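You operate a simulated robot arm through the tools that you are given. There is no shell and no other tool. Be economical: measure what you need, move in short steps, check, and stop when the job is done.

You run a simulated robot arm. Do the job below in one go: nothing can be reset, and whatever is moved stays where it is left.

TASK
Put the grey cap on top of the brown lamps carton.

The check looks at the end state, three seconds after you hand in, the way a careful person would. Anything else that was tipped, shoved, dropped, spilled or broken makes it a failure. Lids that push on must go on centred and level and be pressed home; caps that screw on are set level and turned clockwise until they are tight.

THE ROBOT
A 6-joint arm with a two-finger parallel gripper, fixed in place. Base frame: the origin is at the foot of the arm, x ahead of it, y to its left, z up; the work surface is at about z = 900. Lengths are in mm, angles in rad, forces in N, time in s.
With the tool pointing down near the work surface it reaches from about 240 to 640 mm from the base axis. Its first joint turns from -1.152 to 1.152 rad. Payload 2.7 kg.
The tool frame sits at the grasp point between the pads (the TCP): z along the fingers, y along the line on which they close. The tips reach 23 mm beyond it. The gripper opens to 94 mm. The fingers are 38 mm wide and 10 mm thick; the gripper's body (54 by 96 mm) begins 39 mm behind the TCP.
Orientation is told as [roll, pitch, yaw] about the base's x, y, z axes, in that order, counted from this pose: with the fingers straight down and closing along the base's y, the tool's x points along the base's -x, its y along +y and its z along -z.

THE INTERFACE
- The arm moves only by the tool send_rows. Its argument "plan" is a list of rows, each a list of 7 numbers: the turn, a rotation vector about the tool's x, y, z in rad, then the shift along the tool's x, y, z in mm, then the opening, from 0 (shut) to 1 (fully open). In form: [[ax, ay, az, dx, dy, dz, gripper], ...]. A call has 1 to 12 rows; each row is the pose to reach, as a shift and turn from the pose commanded when the call began, along the tool's axes at that moment. Each row takes 0.2 s and may step no farther than 50 mm and 0.15 rad from the row before; otherwise, or with a gripper value out of range, the whole call is refused. A pose out of reach is approached as far as the arm can. The call stops where the force on the tool passes 40 N (or 10 N more than at its start, if that is more) or the arm is blocked; 0.2 s more then pass. Each finger travels about 45 mm/s and halts on what it meets, pressing with about 33 N; the grip force reading is that of the motor and also rises with nothing between the fingers. The clock runs only during rows and for 0.2 s after the last one: add rows that repeat a pose to give the fingers time. It gives the time, the measured TCP pose, the force on the tool (base axes), the opening and the grip force at its end, in the units of the frame above (readings bear some noise), and new pictures: "views" is both (left out), scene, wrist or none.
- Cameras (640 x 400 px; columns grow to the right, rows downward): "scene" is fixed at [84.7, -456.5, 1382.9]; the picture's right is [0.57, -0.82, 0.00], its down [-0.62, -0.43, -0.65] and it looks along [0.54, 0.37, -0.76] (base axes); focal length 216 px, centre (320, 200). "wrist" rides on the gripper at [86, 16, -74] in the tool frame; the picture's right is [-0.18, 0.98, 0.00], its down [-0.58, -0.11, -0.81] and it looks along [-0.79, -0.15, 0.59] (tool axes); focal length 243 px, centre (320, 200). There is no depth. A picture from a camera that has moved, and an enlarged one, comes with that camera's place and axes in the base frame and with its lens.
- inspect(camera, box): a new picture of the part [left, top, right, bottom] of that camera's present view, enlarged. The clock stands still meanwhile.
- hand_in(): hands the job in; it is judged then, once.

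Go step by step. Nothing tells you positions but the pictures and the camera data: compare them with the known pose of the tool, close in by small moves and look again before you grip or let go. The budget is 90 turns and 170 pictures, counting those below and the enlarged ones. Unless the task says otherwise, let go and move clear before handing in, and close with one line.

The tools are called after ">>>" as name(argument=value, ...) on one line, values as JSON. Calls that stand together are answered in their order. send_rows: Moves the arm, as the interface text tells. Its arguments: {"type":"object","properties":{"plan":{"type":"array"},"views":{"type":"string","enum":["both","scene","wrist","none"]}},"required":["plan"]} The other tools are called the same way: inspect (camera, box) takes an enlarged picture of a part of a camera's view; hand_in () hands the job in.

At the start:

```text
t: 0.0
tcp_pos: [325.2, -36.7, 1167.3]
tcp_rot: [0.0, 0.001, 0.0]
force: [-0.2, -0.1, 0.1]
grip_width: 94.1
grip_force: 0.1
```

scene: 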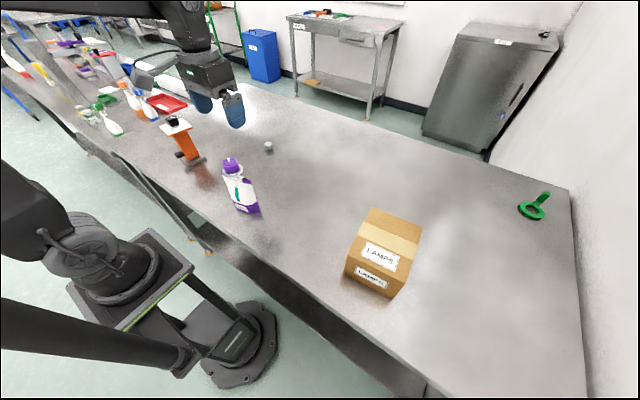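
wrist: 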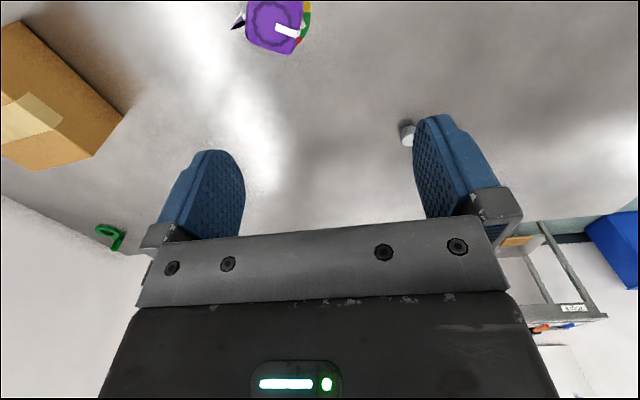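

The small grey cap seems to stand near (528, 80) on the table, and the lamps carton is nearer the camera on the right. I'll enlarge both to measure them.

>>> inspect(camera="scene", box=[228, 121, 308, 171])

>>> inspect(camera="scene", box=[310, 190, 470, 310])

>>> inspect(camera="wrist", box=[380, 110, 440, 160])

```text
8.00 times, centred on (268, 146) of scene
camera zoom: at [84.7, -456.5, 1382.9], right [0.57, -0.82, 0.0], down [-0.62, -0.43, -0.65], along [0.54, 0.37, -0.76], focal length 1728 px, centre (736, 632)
```

zoom: 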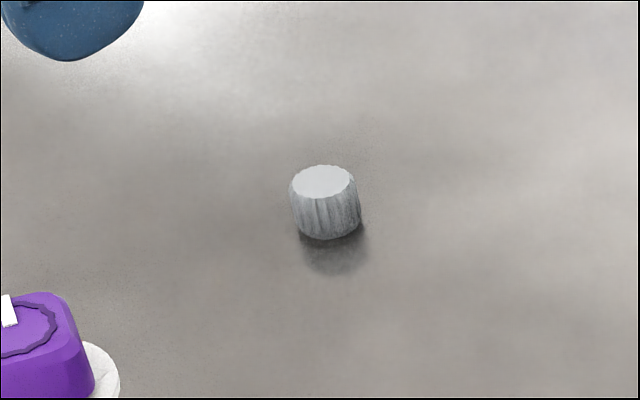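

```text
3.33 times, centred on (390, 250) of scene
camera zoom: at [84.7, -456.5, 1382.9], right [0.57, -0.82, 0.0], down [-0.62, -0.43, -0.65], along [0.54, 0.37, -0.76], focal length 720 px, centre (87, 33)
```

zoom: 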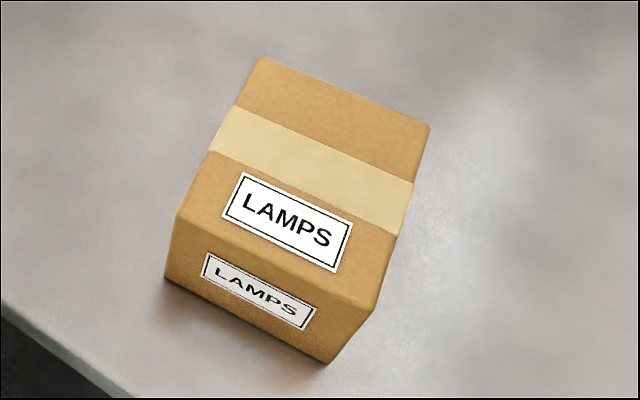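

```text
8.00 times, centred on (410, 135) of wrist
camera zoom: at [238.2, -19.6, 1242.1], right [0.18, 0.98, 0.0], down [0.58, -0.11, 0.81], along [0.79, -0.15, -0.59], focal length 1941 px, centre (-400, 720)
```

zoom: 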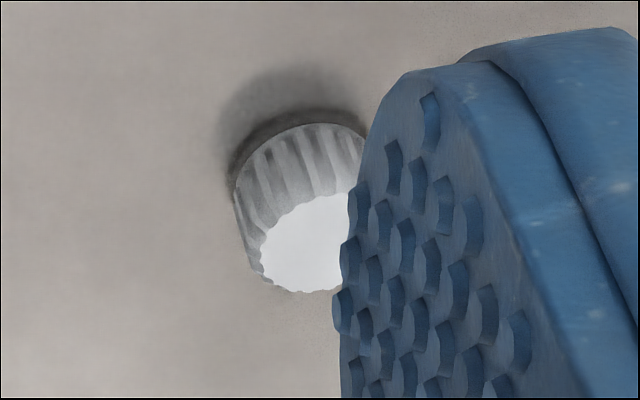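

The cap stands upright at about (524, 71), roughly 29 mm wide and 24 mm tall. The carton's top is at about z = 994, centred near (349, -441). I'll move above the cap first.

>>> send_rows(plan=[[0, 0, 0, -33, 18, 18, 1], [0, 0, 0, -66, 36, 36, 1], [0, 0, 0, -99, 54, 54, 1], [0, 0, 0, -132, 72, 72, 1], [0, 0, 0, -165, 90, 90, 1], [0, 0, 0, -199, 108, 107, 1], [0, 0, 0, -199, 108, 147, 1], [0, 0, 0, -199, 108, 177, 1], [0, 0, 0, -199, 108, 177, 1]])

```text
t: 2.0
tcp_pos: [524.1, 73.5, 988.6]
tcp_rot: [0.0, -0.001, 0.0]
force: [0.2, -0.5, -0.9]
grip_width: 94.2
grip_force: 0.1
camera wrist: at [437.7, 89.9, 1063.7], right [0.18, 0.98, 0.0], down [0.58, -0.11, 0.81], along [0.79, -0.15, -0.59], focal length 243 px, centre (320, 200)
```

scene: 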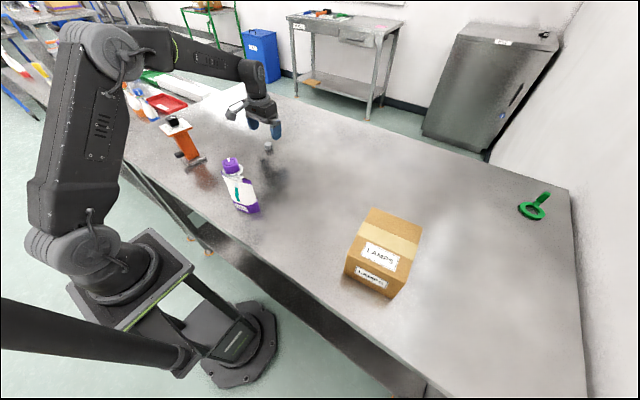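
wrist: 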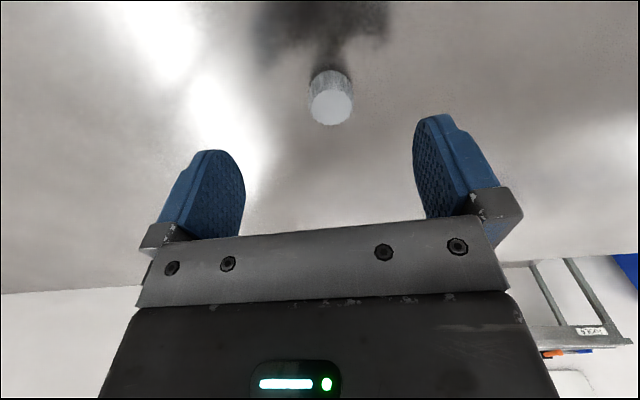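

The cap lies between the fingers. I'll enlarge it to refine its y position.

>>> inspect(camera="wrist", box=[280, 60, 380, 135])

>>> inspect(camera="scene", box=[228, 101, 308, 161])

```text
5.33 times, centred on (330, 98) of wrist
camera zoom: at [437.7, 89.9, 1063.7], right [0.18, 0.98, 0.0], down [0.58, -0.11, 0.81], along [0.79, -0.15, -0.59], focal length 1294 px, centre (267, 747)
```

zoom: 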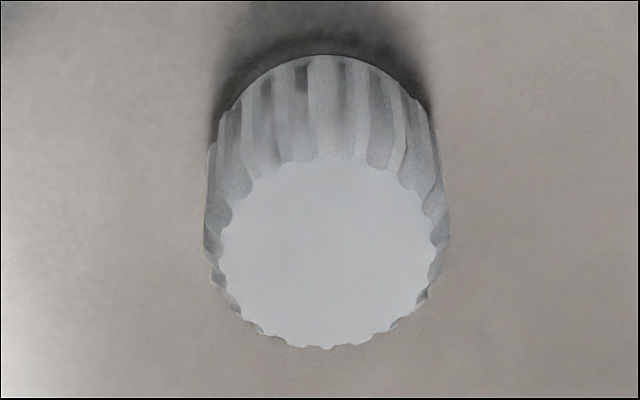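

```text
6.67 times, centred on (268, 131) of scene
camera zoom: at [84.7, -456.5, 1382.9], right [0.57, -0.82, 0.0], down [-0.62, -0.43, -0.65], along [0.54, 0.37, -0.76], focal length 1440 px, centre (667, 660)
```

zoom: 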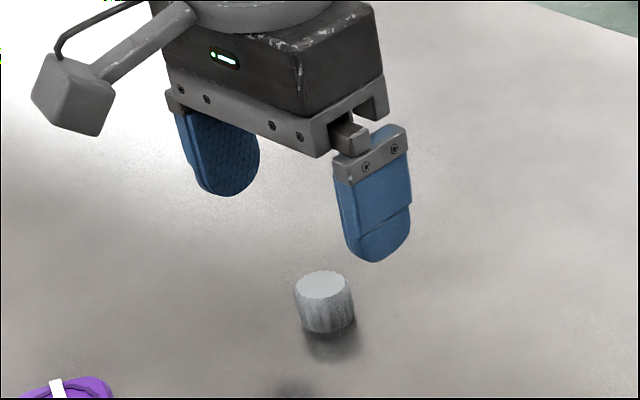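

The wrist view puts the cap at about (527, 80), and I trust that more because it's closer. I'll shift over and descend partway, then check.

>>> send_rows(plan=[[0, 0, 0, -2, 7, 0, 1], [0, 0, 0, -2, 7, 20, 1], [0, 0, 0, -2, 7, 40, 1], [0, 0, 0, -2, 7, 40, 1], [0, 0, 0, -2, 7, 40, 1]])

```text
t: 3.2
tcp_pos: [525.3, 79.7, 951.6]
tcp_rot: [-0.001, 0.001, 0.001]
force: [1.0, -0.4, 0.0]
grip_width: 94.3
grip_force: 0.1
camera wrist: at [439.0, 96.4, 1025.6], right [0.18, 0.98, 0.0], down [0.58, -0.11, 0.81], along [0.79, -0.15, -0.59], focal length 243 px, centre (320, 200)
```

scene: 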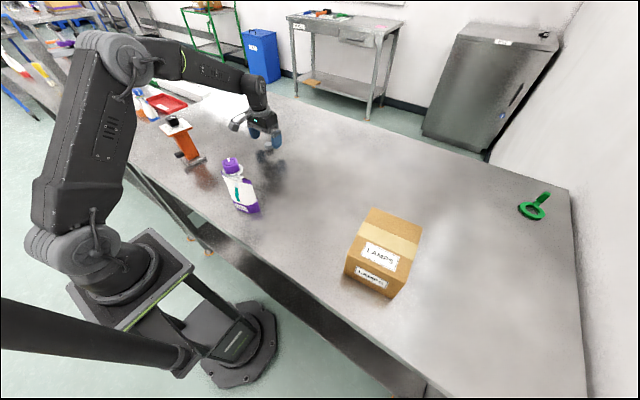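
wrist: 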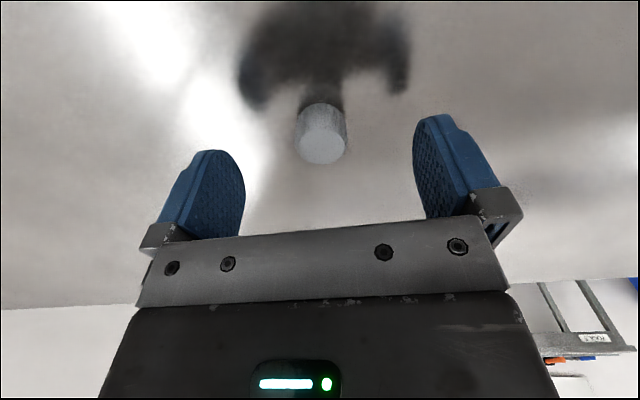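

The cap is at about (525, 80.5) and the tool is centred on it. I'll descend so the tips are about 4 mm above the table, then close.

>>> send_rows(plan=[[0, 0, 0, 0, 1, 12, 1], [0, 0, 0, 0, 1, 24, 1], [0, 0, 0, 0, 1, 24, 1], [0, 0, 0, 0, 1, 24, 0.5], [0, 0, 0, 0, 1, 24, 0.4]])

```text
t: 4.4
tcp_pos: [525.8, 81.2, 928.9]
tcp_rot: [0.0, 0.0, -0.001]
force: [0.1, 0.4, 0.3]
grip_width: 42.0
grip_force: 0.0
camera wrist: at [439.6, 97.1, 1002.4], right [0.18, 0.98, 0.0], down [0.58, -0.11, 0.81], along [0.79, -0.15, -0.59], focal length 243 px, centre (320, 200)
```

scene: 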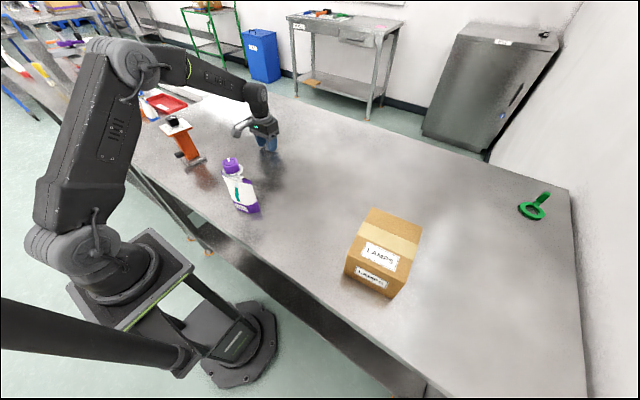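
wrist: 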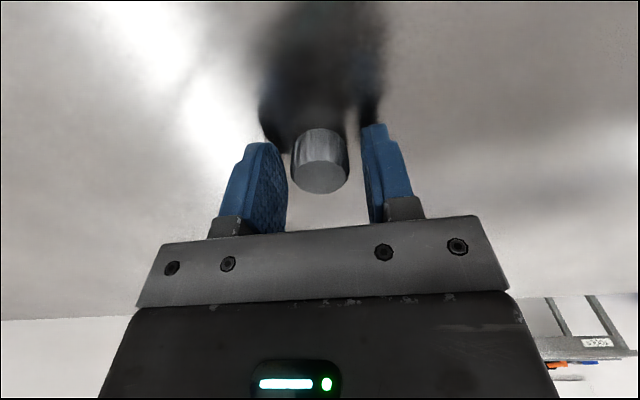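

It's well centred between the fingers. I'll close the last bit and lower 2 mm.

>>> send_rows(plan=[[0, 0, 0, 0, -0.5, 2, 0.4], [0, 0, 0, 0, -0.5, 2, 0.2], [0, 0, 0, 0, -0.5, 2, 0.1], [0, 0, 0, 0, -0.5, 2, 0.1], [0, 0, 0, 0, -0.5, 2, 0.1]], views="wrist")

```text
t: 5.6
tcp_pos: [526.2, 81.0, 927.5]
tcp_rot: [0.001, -0.001, -0.003]
force: [0.3, 0.4, 2.1]
grip_width: 27.7
grip_force: 32.7
camera wrist: at [439.4, 96.7, 1001.1], right [0.18, 0.98, 0.0], down [0.58, -0.11, 0.81], along [0.79, -0.15, -0.59], focal length 243 px, centre (320, 200)
```

wrist: 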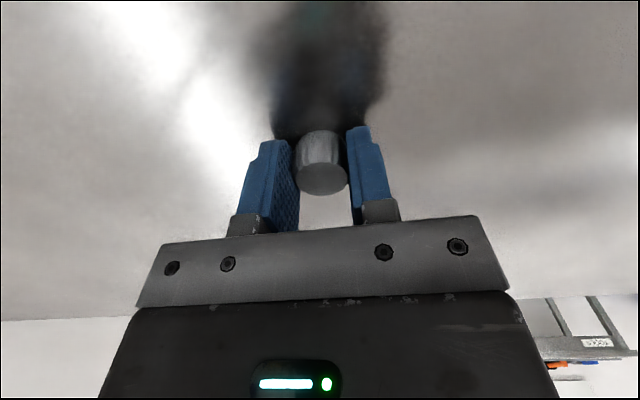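

The cap is held at 27.7 mm. I'll lift it straight up.

>>> send_rows(plan=[[0, 0, 0, 0, 0, -10, 0.1], [0, 0, 0, 0, 0, -40, 0.1], [0, 0, 0, 0, 0, -80, 0.1], [0, 0, 0, 0, 0, -120, 0.1], [0, 0, 0, 0, 0, -150, 0.1], [0, 0, 0, 0, 0, -150, 0.1]], views="wrist")

```text
t: 7.0
tcp_pos: [523.1, 79.0, 1078.3]
tcp_rot: [0.0, 0.001, -0.002]
force: [-1.1, 0.3, -0.1]
grip_width: 27.9
grip_force: 32.9
camera wrist: at [435.5, 95.5, 1151.0], right [0.18, 0.98, 0.0], down [0.58, -0.11, 0.81], along [0.79, -0.15, -0.59], focal length 243 px, centre (320, 200)
```

wrist: 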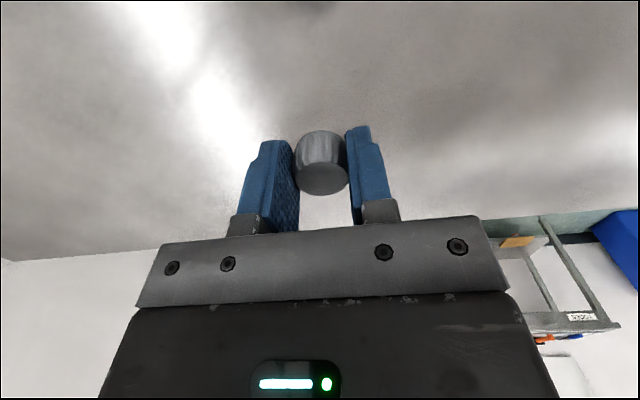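

The cap came up level and held. I'll carry it across at height to above the carton.

>>> send_rows(plan=[[0, 0, 0, 14.5, -43, -15, 0.1], [0, 0, 0, 29, -86, -30, 0.1], [0, 0, 0, 43.5, -129, -30, 0.1], [0, 0, 0, 58, -172, -30, 0.1], [0, 0, 0, 72.5, -215, -30, 0.1], [0, 0, 0, 87, -258, -30, 0.1], [0, 0, 0, 101.5, -301, -30, 0.1], [0, 0, 0, 116, -344, -30, 0.1], [0, 0, 0, 130.5, -387, -30, 0.1], [0, 0, 0, 145, -430, -30, 0.1], [0, 0, 0, 155, -460, -30, 0.1], [0, 0, 0, 160, -470, -30, 0.1]])

```text
t: 9.6
tcp_pos: [365.0, -391.3, 1103.7]
tcp_rot: [-0.001, 0.001, 0.001]
force: [-0.3, -0.5, -1.4]
grip_width: 28.0
grip_force: 33.0
camera wrist: at [278.5, -375.8, 1177.8], right [0.18, 0.98, 0.0], down [0.58, -0.11, 0.81], along [0.79, -0.15, -0.59], focal length 243 px, centre (320, 200)
```

scene: 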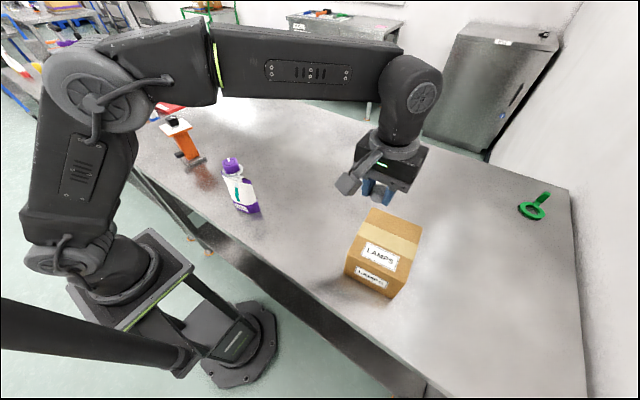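
wrist: 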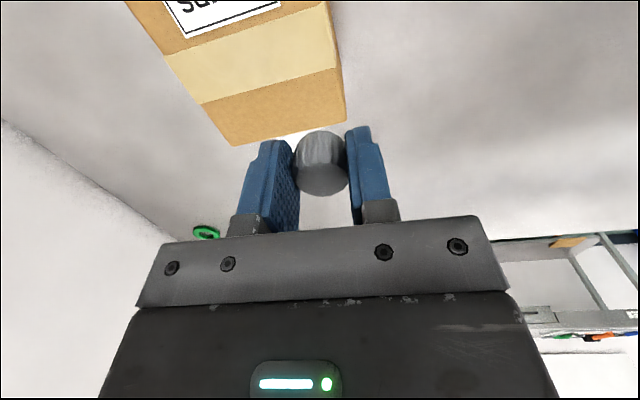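

Seen from the wrist, the carton's corners match the scene estimate (centre about (349, -441), top at about 994). I'll move over the centre and descend partway.

>>> send_rows(plan=[[0, 0, 0, 8, -25, 0, 0.1], [0, 0, 0, 16, -49, 0, 0.1], [0, 0, 0, 16, -49, 25, 0.1], [0, 0, 0, 16, -49, 50, 0.1], [0, 0, 0, 16, -49, 65, 0.1], [0, 0, 0, 16, -49, 65, 0.1], [0, 0, 0, 16, -49, 65, 0.1]])

>>> inspect(camera="scene", box=[330, 160, 450, 300])

```text
t: 11.2
tcp_pos: [348.8, -439.1, 1039.2]
tcp_rot: [0.0, -0.001, 0.001]
force: [0.0, 0.1, -0.2]
grip_width: 28.1
grip_force: 33.1
camera wrist: at [263.4, -423.2, 1113.2], right [0.18, 0.98, 0.0], down [0.58, -0.11, 0.81], along [0.79, -0.15, -0.59], focal length 243 px, centre (320, 200)
```

scene: 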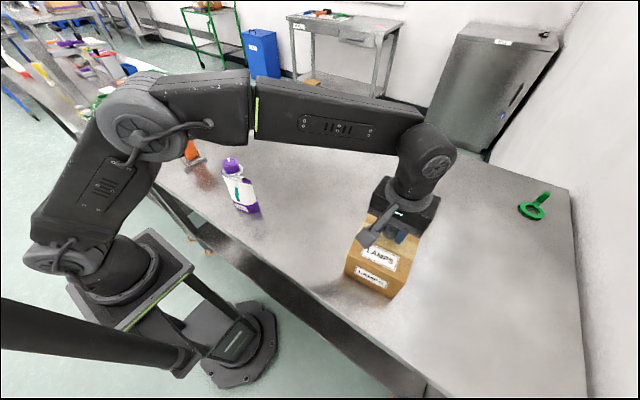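
wrist: 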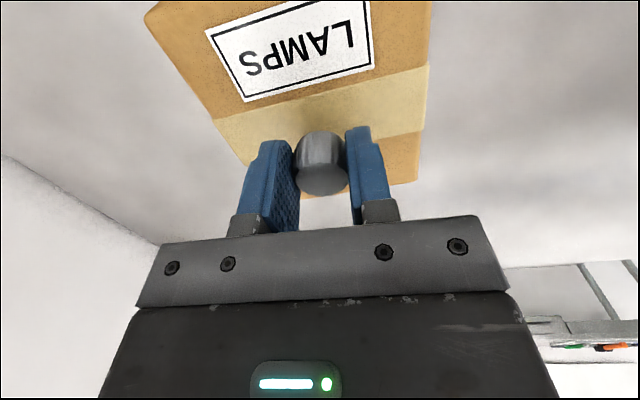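

```text
2.86 times, centred on (390, 230) of scene
camera zoom: at [84.7, -456.5, 1382.9], right [0.57, -0.82, 0.0], down [-0.62, -0.43, -0.65], along [0.54, 0.37, -0.76], focal length 617 px, centre (120, 114)
```

zoom: 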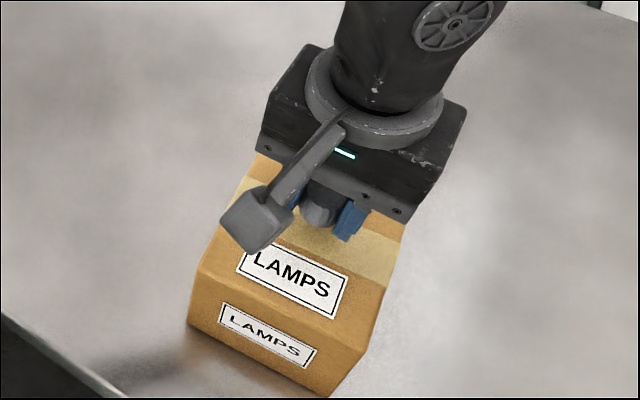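

It's centred above the carton. I'll lower in small steps and watch the force for contact.

>>> send_rows(plan=[[0, 0, 0, 0, 0, 6, 0.1], [0, 0, 0, 0, 0, 10, 0.1], [0, 0, 0, 0, 0, 13, 0.1], [0, 0, 0, 0, 0, 13, 0.1]], views="wrist")

```text
t: 12.2
tcp_pos: [350.5, -439.5, 1027.2]
tcp_rot: [0.0, 0.0, 0.0]
force: [0.0, -0.2, -0.1]
grip_width: 27.8
grip_force: 33.3
camera wrist: at [263.4, -423.4, 1100.0], right [0.18, 0.98, 0.0], down [0.58, -0.11, 0.81], along [0.79, -0.15, -0.59], focal length 243 px, centre (320, 200)
```

wrist: 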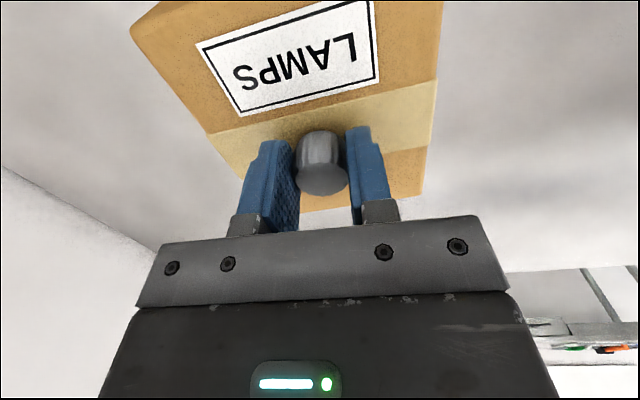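

No contact yet, so I'll go down 3 mm more.

>>> send_rows(plan=[[0, 0, 0, 0, 0, 1.5, 0.1], [0, 0, 0, 0, 0, 3, 0.1], [0, 0, 0, 0, 0, 3, 0.1]], views="none")

>>> inspect(camera="wrist", box=[260, 90, 380, 210])

```text
t: 13.0
tcp_pos: [350.0, -439.5, 1022.5]
tcp_rot: [0.001, 0.0, -0.001]
force: [-0.3, 1.0, -0.2]
grip_width: 27.7
grip_force: 32.9
```

```text
3.33 times, centred on (320, 150) of wrist
camera zoom: at [263.6, -423.0, 1096.9], right [0.18, 0.98, 0.0], down [0.58, -0.11, 0.81], along [0.79, -0.15, -0.59], focal length 809 px, centre (320, 367)
```

zoom: 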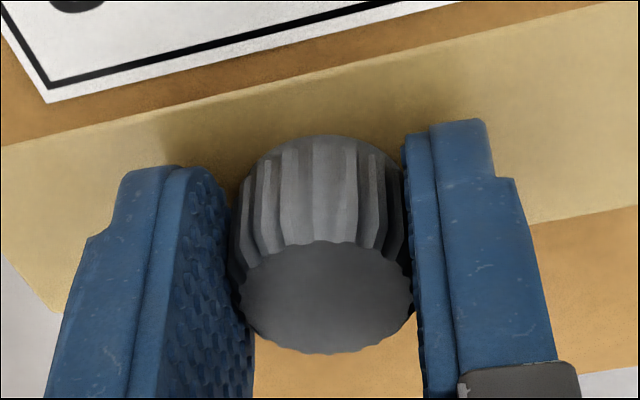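

Still no contact. I'll go down in smaller steps.

>>> send_rows(plan=[[0, 0, 0, 0, 0, 0.8, 0.1], [0, 0, 0, 0, 0, 1.5, 0.1], [0, 0, 0, 0, 0, 1.5, 0.1]], views="none")

```text
t: 13.8
tcp_pos: [350.6, -440.8, 1023.2]
tcp_rot: [0.0, -0.002, 0.0]
force: [0.5, 1.4, 3.8]
grip_width: 28.0
grip_force: 33.2
```

The force has risen to 3.8 N, which may be contact. One more 0.8 mm should confirm it.

>>> send_rows(plan=[[0, 0, 0, 0, 0, 0.8, 0.1], [0, 0, 0, 0, 0, 0.8, 0.1]], views="wrist")

```text
t: 14.4
tcp_pos: [350.3, -439.9, 1022.8]
tcp_rot: [-0.001, -0.002, 0.003]
force: [0.0, 0.3, 8.6]
grip_width: 27.8
grip_force: 33.0
camera wrist: at [263.4, -423.7, 1096.2], right [0.18, 0.98, 0.0], down [0.58, -0.11, 0.81], along [0.79, -0.15, -0.59], focal length 243 px, centre (320, 200)
```

wrist: 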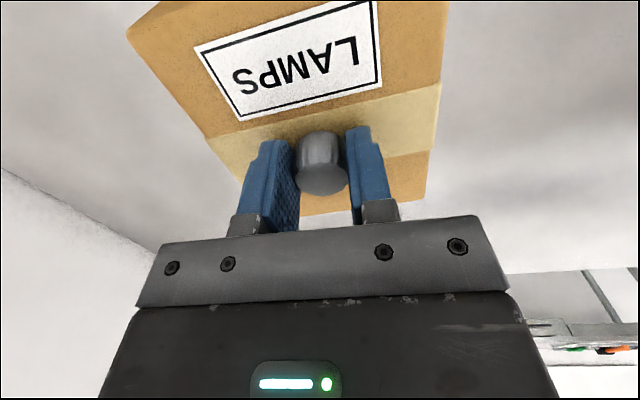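

The cap is resting on the carton with 8.6 N. I'll back off slightly, open gently, and then rise straight up.

>>> send_rows(plan=[[0, 0, 0, 0, 0, -1, 0.1], [0, 0, 0, 0, 0, -1, 0.33], [0, 0, 0, 0, 0, -1, 0.4], [0, 0, 0, 0, 0, -1, 0.55], [0, 0, 0, 0, 0, -1, 0.6]], views="wrist")

```text
t: 15.6
tcp_pos: [348.8, -439.8, 1022.1]
tcp_rot: [-0.001, -0.001, -0.001]
force: [-0.3, 0.2, 0.4]
grip_width: 56.4
grip_force: 0.0
camera wrist: at [262.9, -424.2, 1096.0], right [0.18, 0.98, 0.0], down [0.58, -0.11, 0.81], along [0.79, -0.15, -0.59], focal length 243 px, centre (320, 200)
```

wrist: 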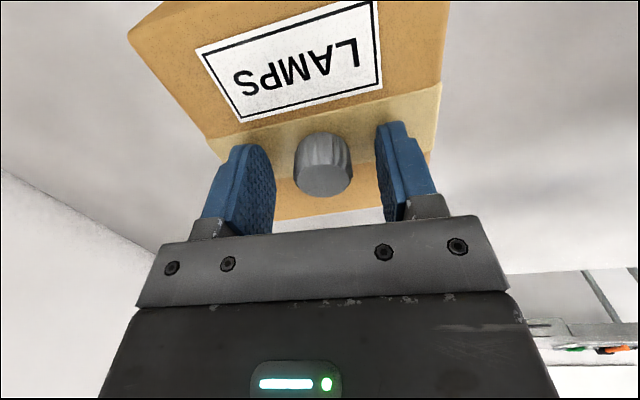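

The cap stands free on the carton. I'll rise clear and move back.

>>> send_rows(plan=[[0, 0, 0, 0, 0, -15, 0.6], [0, 0, 0, 0, 0, -50, 0.6], [0, 0, 0, 0, 0, -95, 0.6], [0, 0, 0, -10, 40, -110, 0.6], [0, 0, 0, -20, 85, -115, 0.6], [0, 0, 0, -30, 130, -120, 0.6], [0, 0, 0, -30, 130, -120, 0.6]], views="none")

>>> inspect(camera="scene", box=[310, 160, 470, 310])

>>> inspect(camera="scene", box=[0, 0, 640, 400])

```text
t: 17.2
tcp_pos: [377.9, -306.9, 1143.2]
tcp_rot: [0.001, 0.001, 0.0]
force: [0.1, -0.8, -0.5]
grip_width: 56.3
grip_force: 0.1
```

```text
2.67 times, centred on (390, 235) of scene
camera zoom: at [84.7, -456.5, 1382.9], right [0.57, -0.82, 0.0], down [-0.62, -0.43, -0.65], along [0.54, 0.37, -0.76], focal length 576 px, centre (133, 107)
```

zoom: 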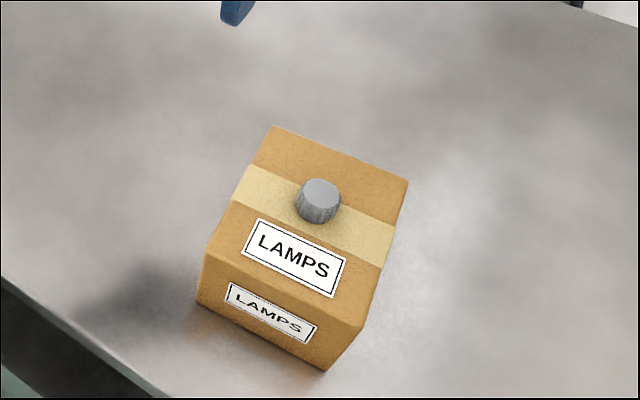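

```text
1.00 times, centred on (320, 200) of scene
camera zoom: at [84.7, -456.5, 1382.9], right [0.57, -0.82, 0.0], down [-0.62, -0.43, -0.65], along [0.54, 0.37, -0.76], focal length 216 px, centre (320, 200)
```

zoom: 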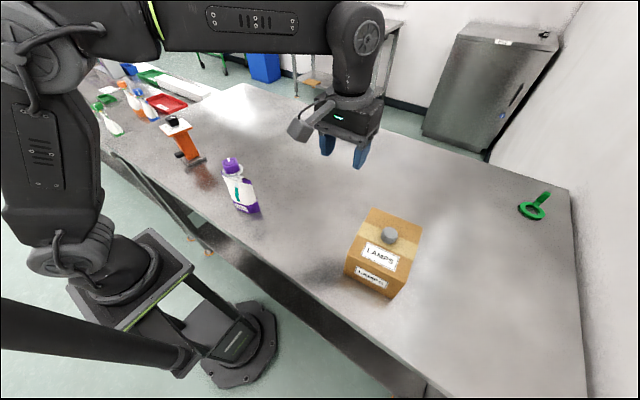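

The cap stands upright in the middle of the carton top. Nothing else has moved, and the arm is clear, so I'm handing in.

>>> hand_in()

```text
The job is handed in.
```

The grey cap is standing upright in the middle of the brown lamps carton, and the job is handed in.
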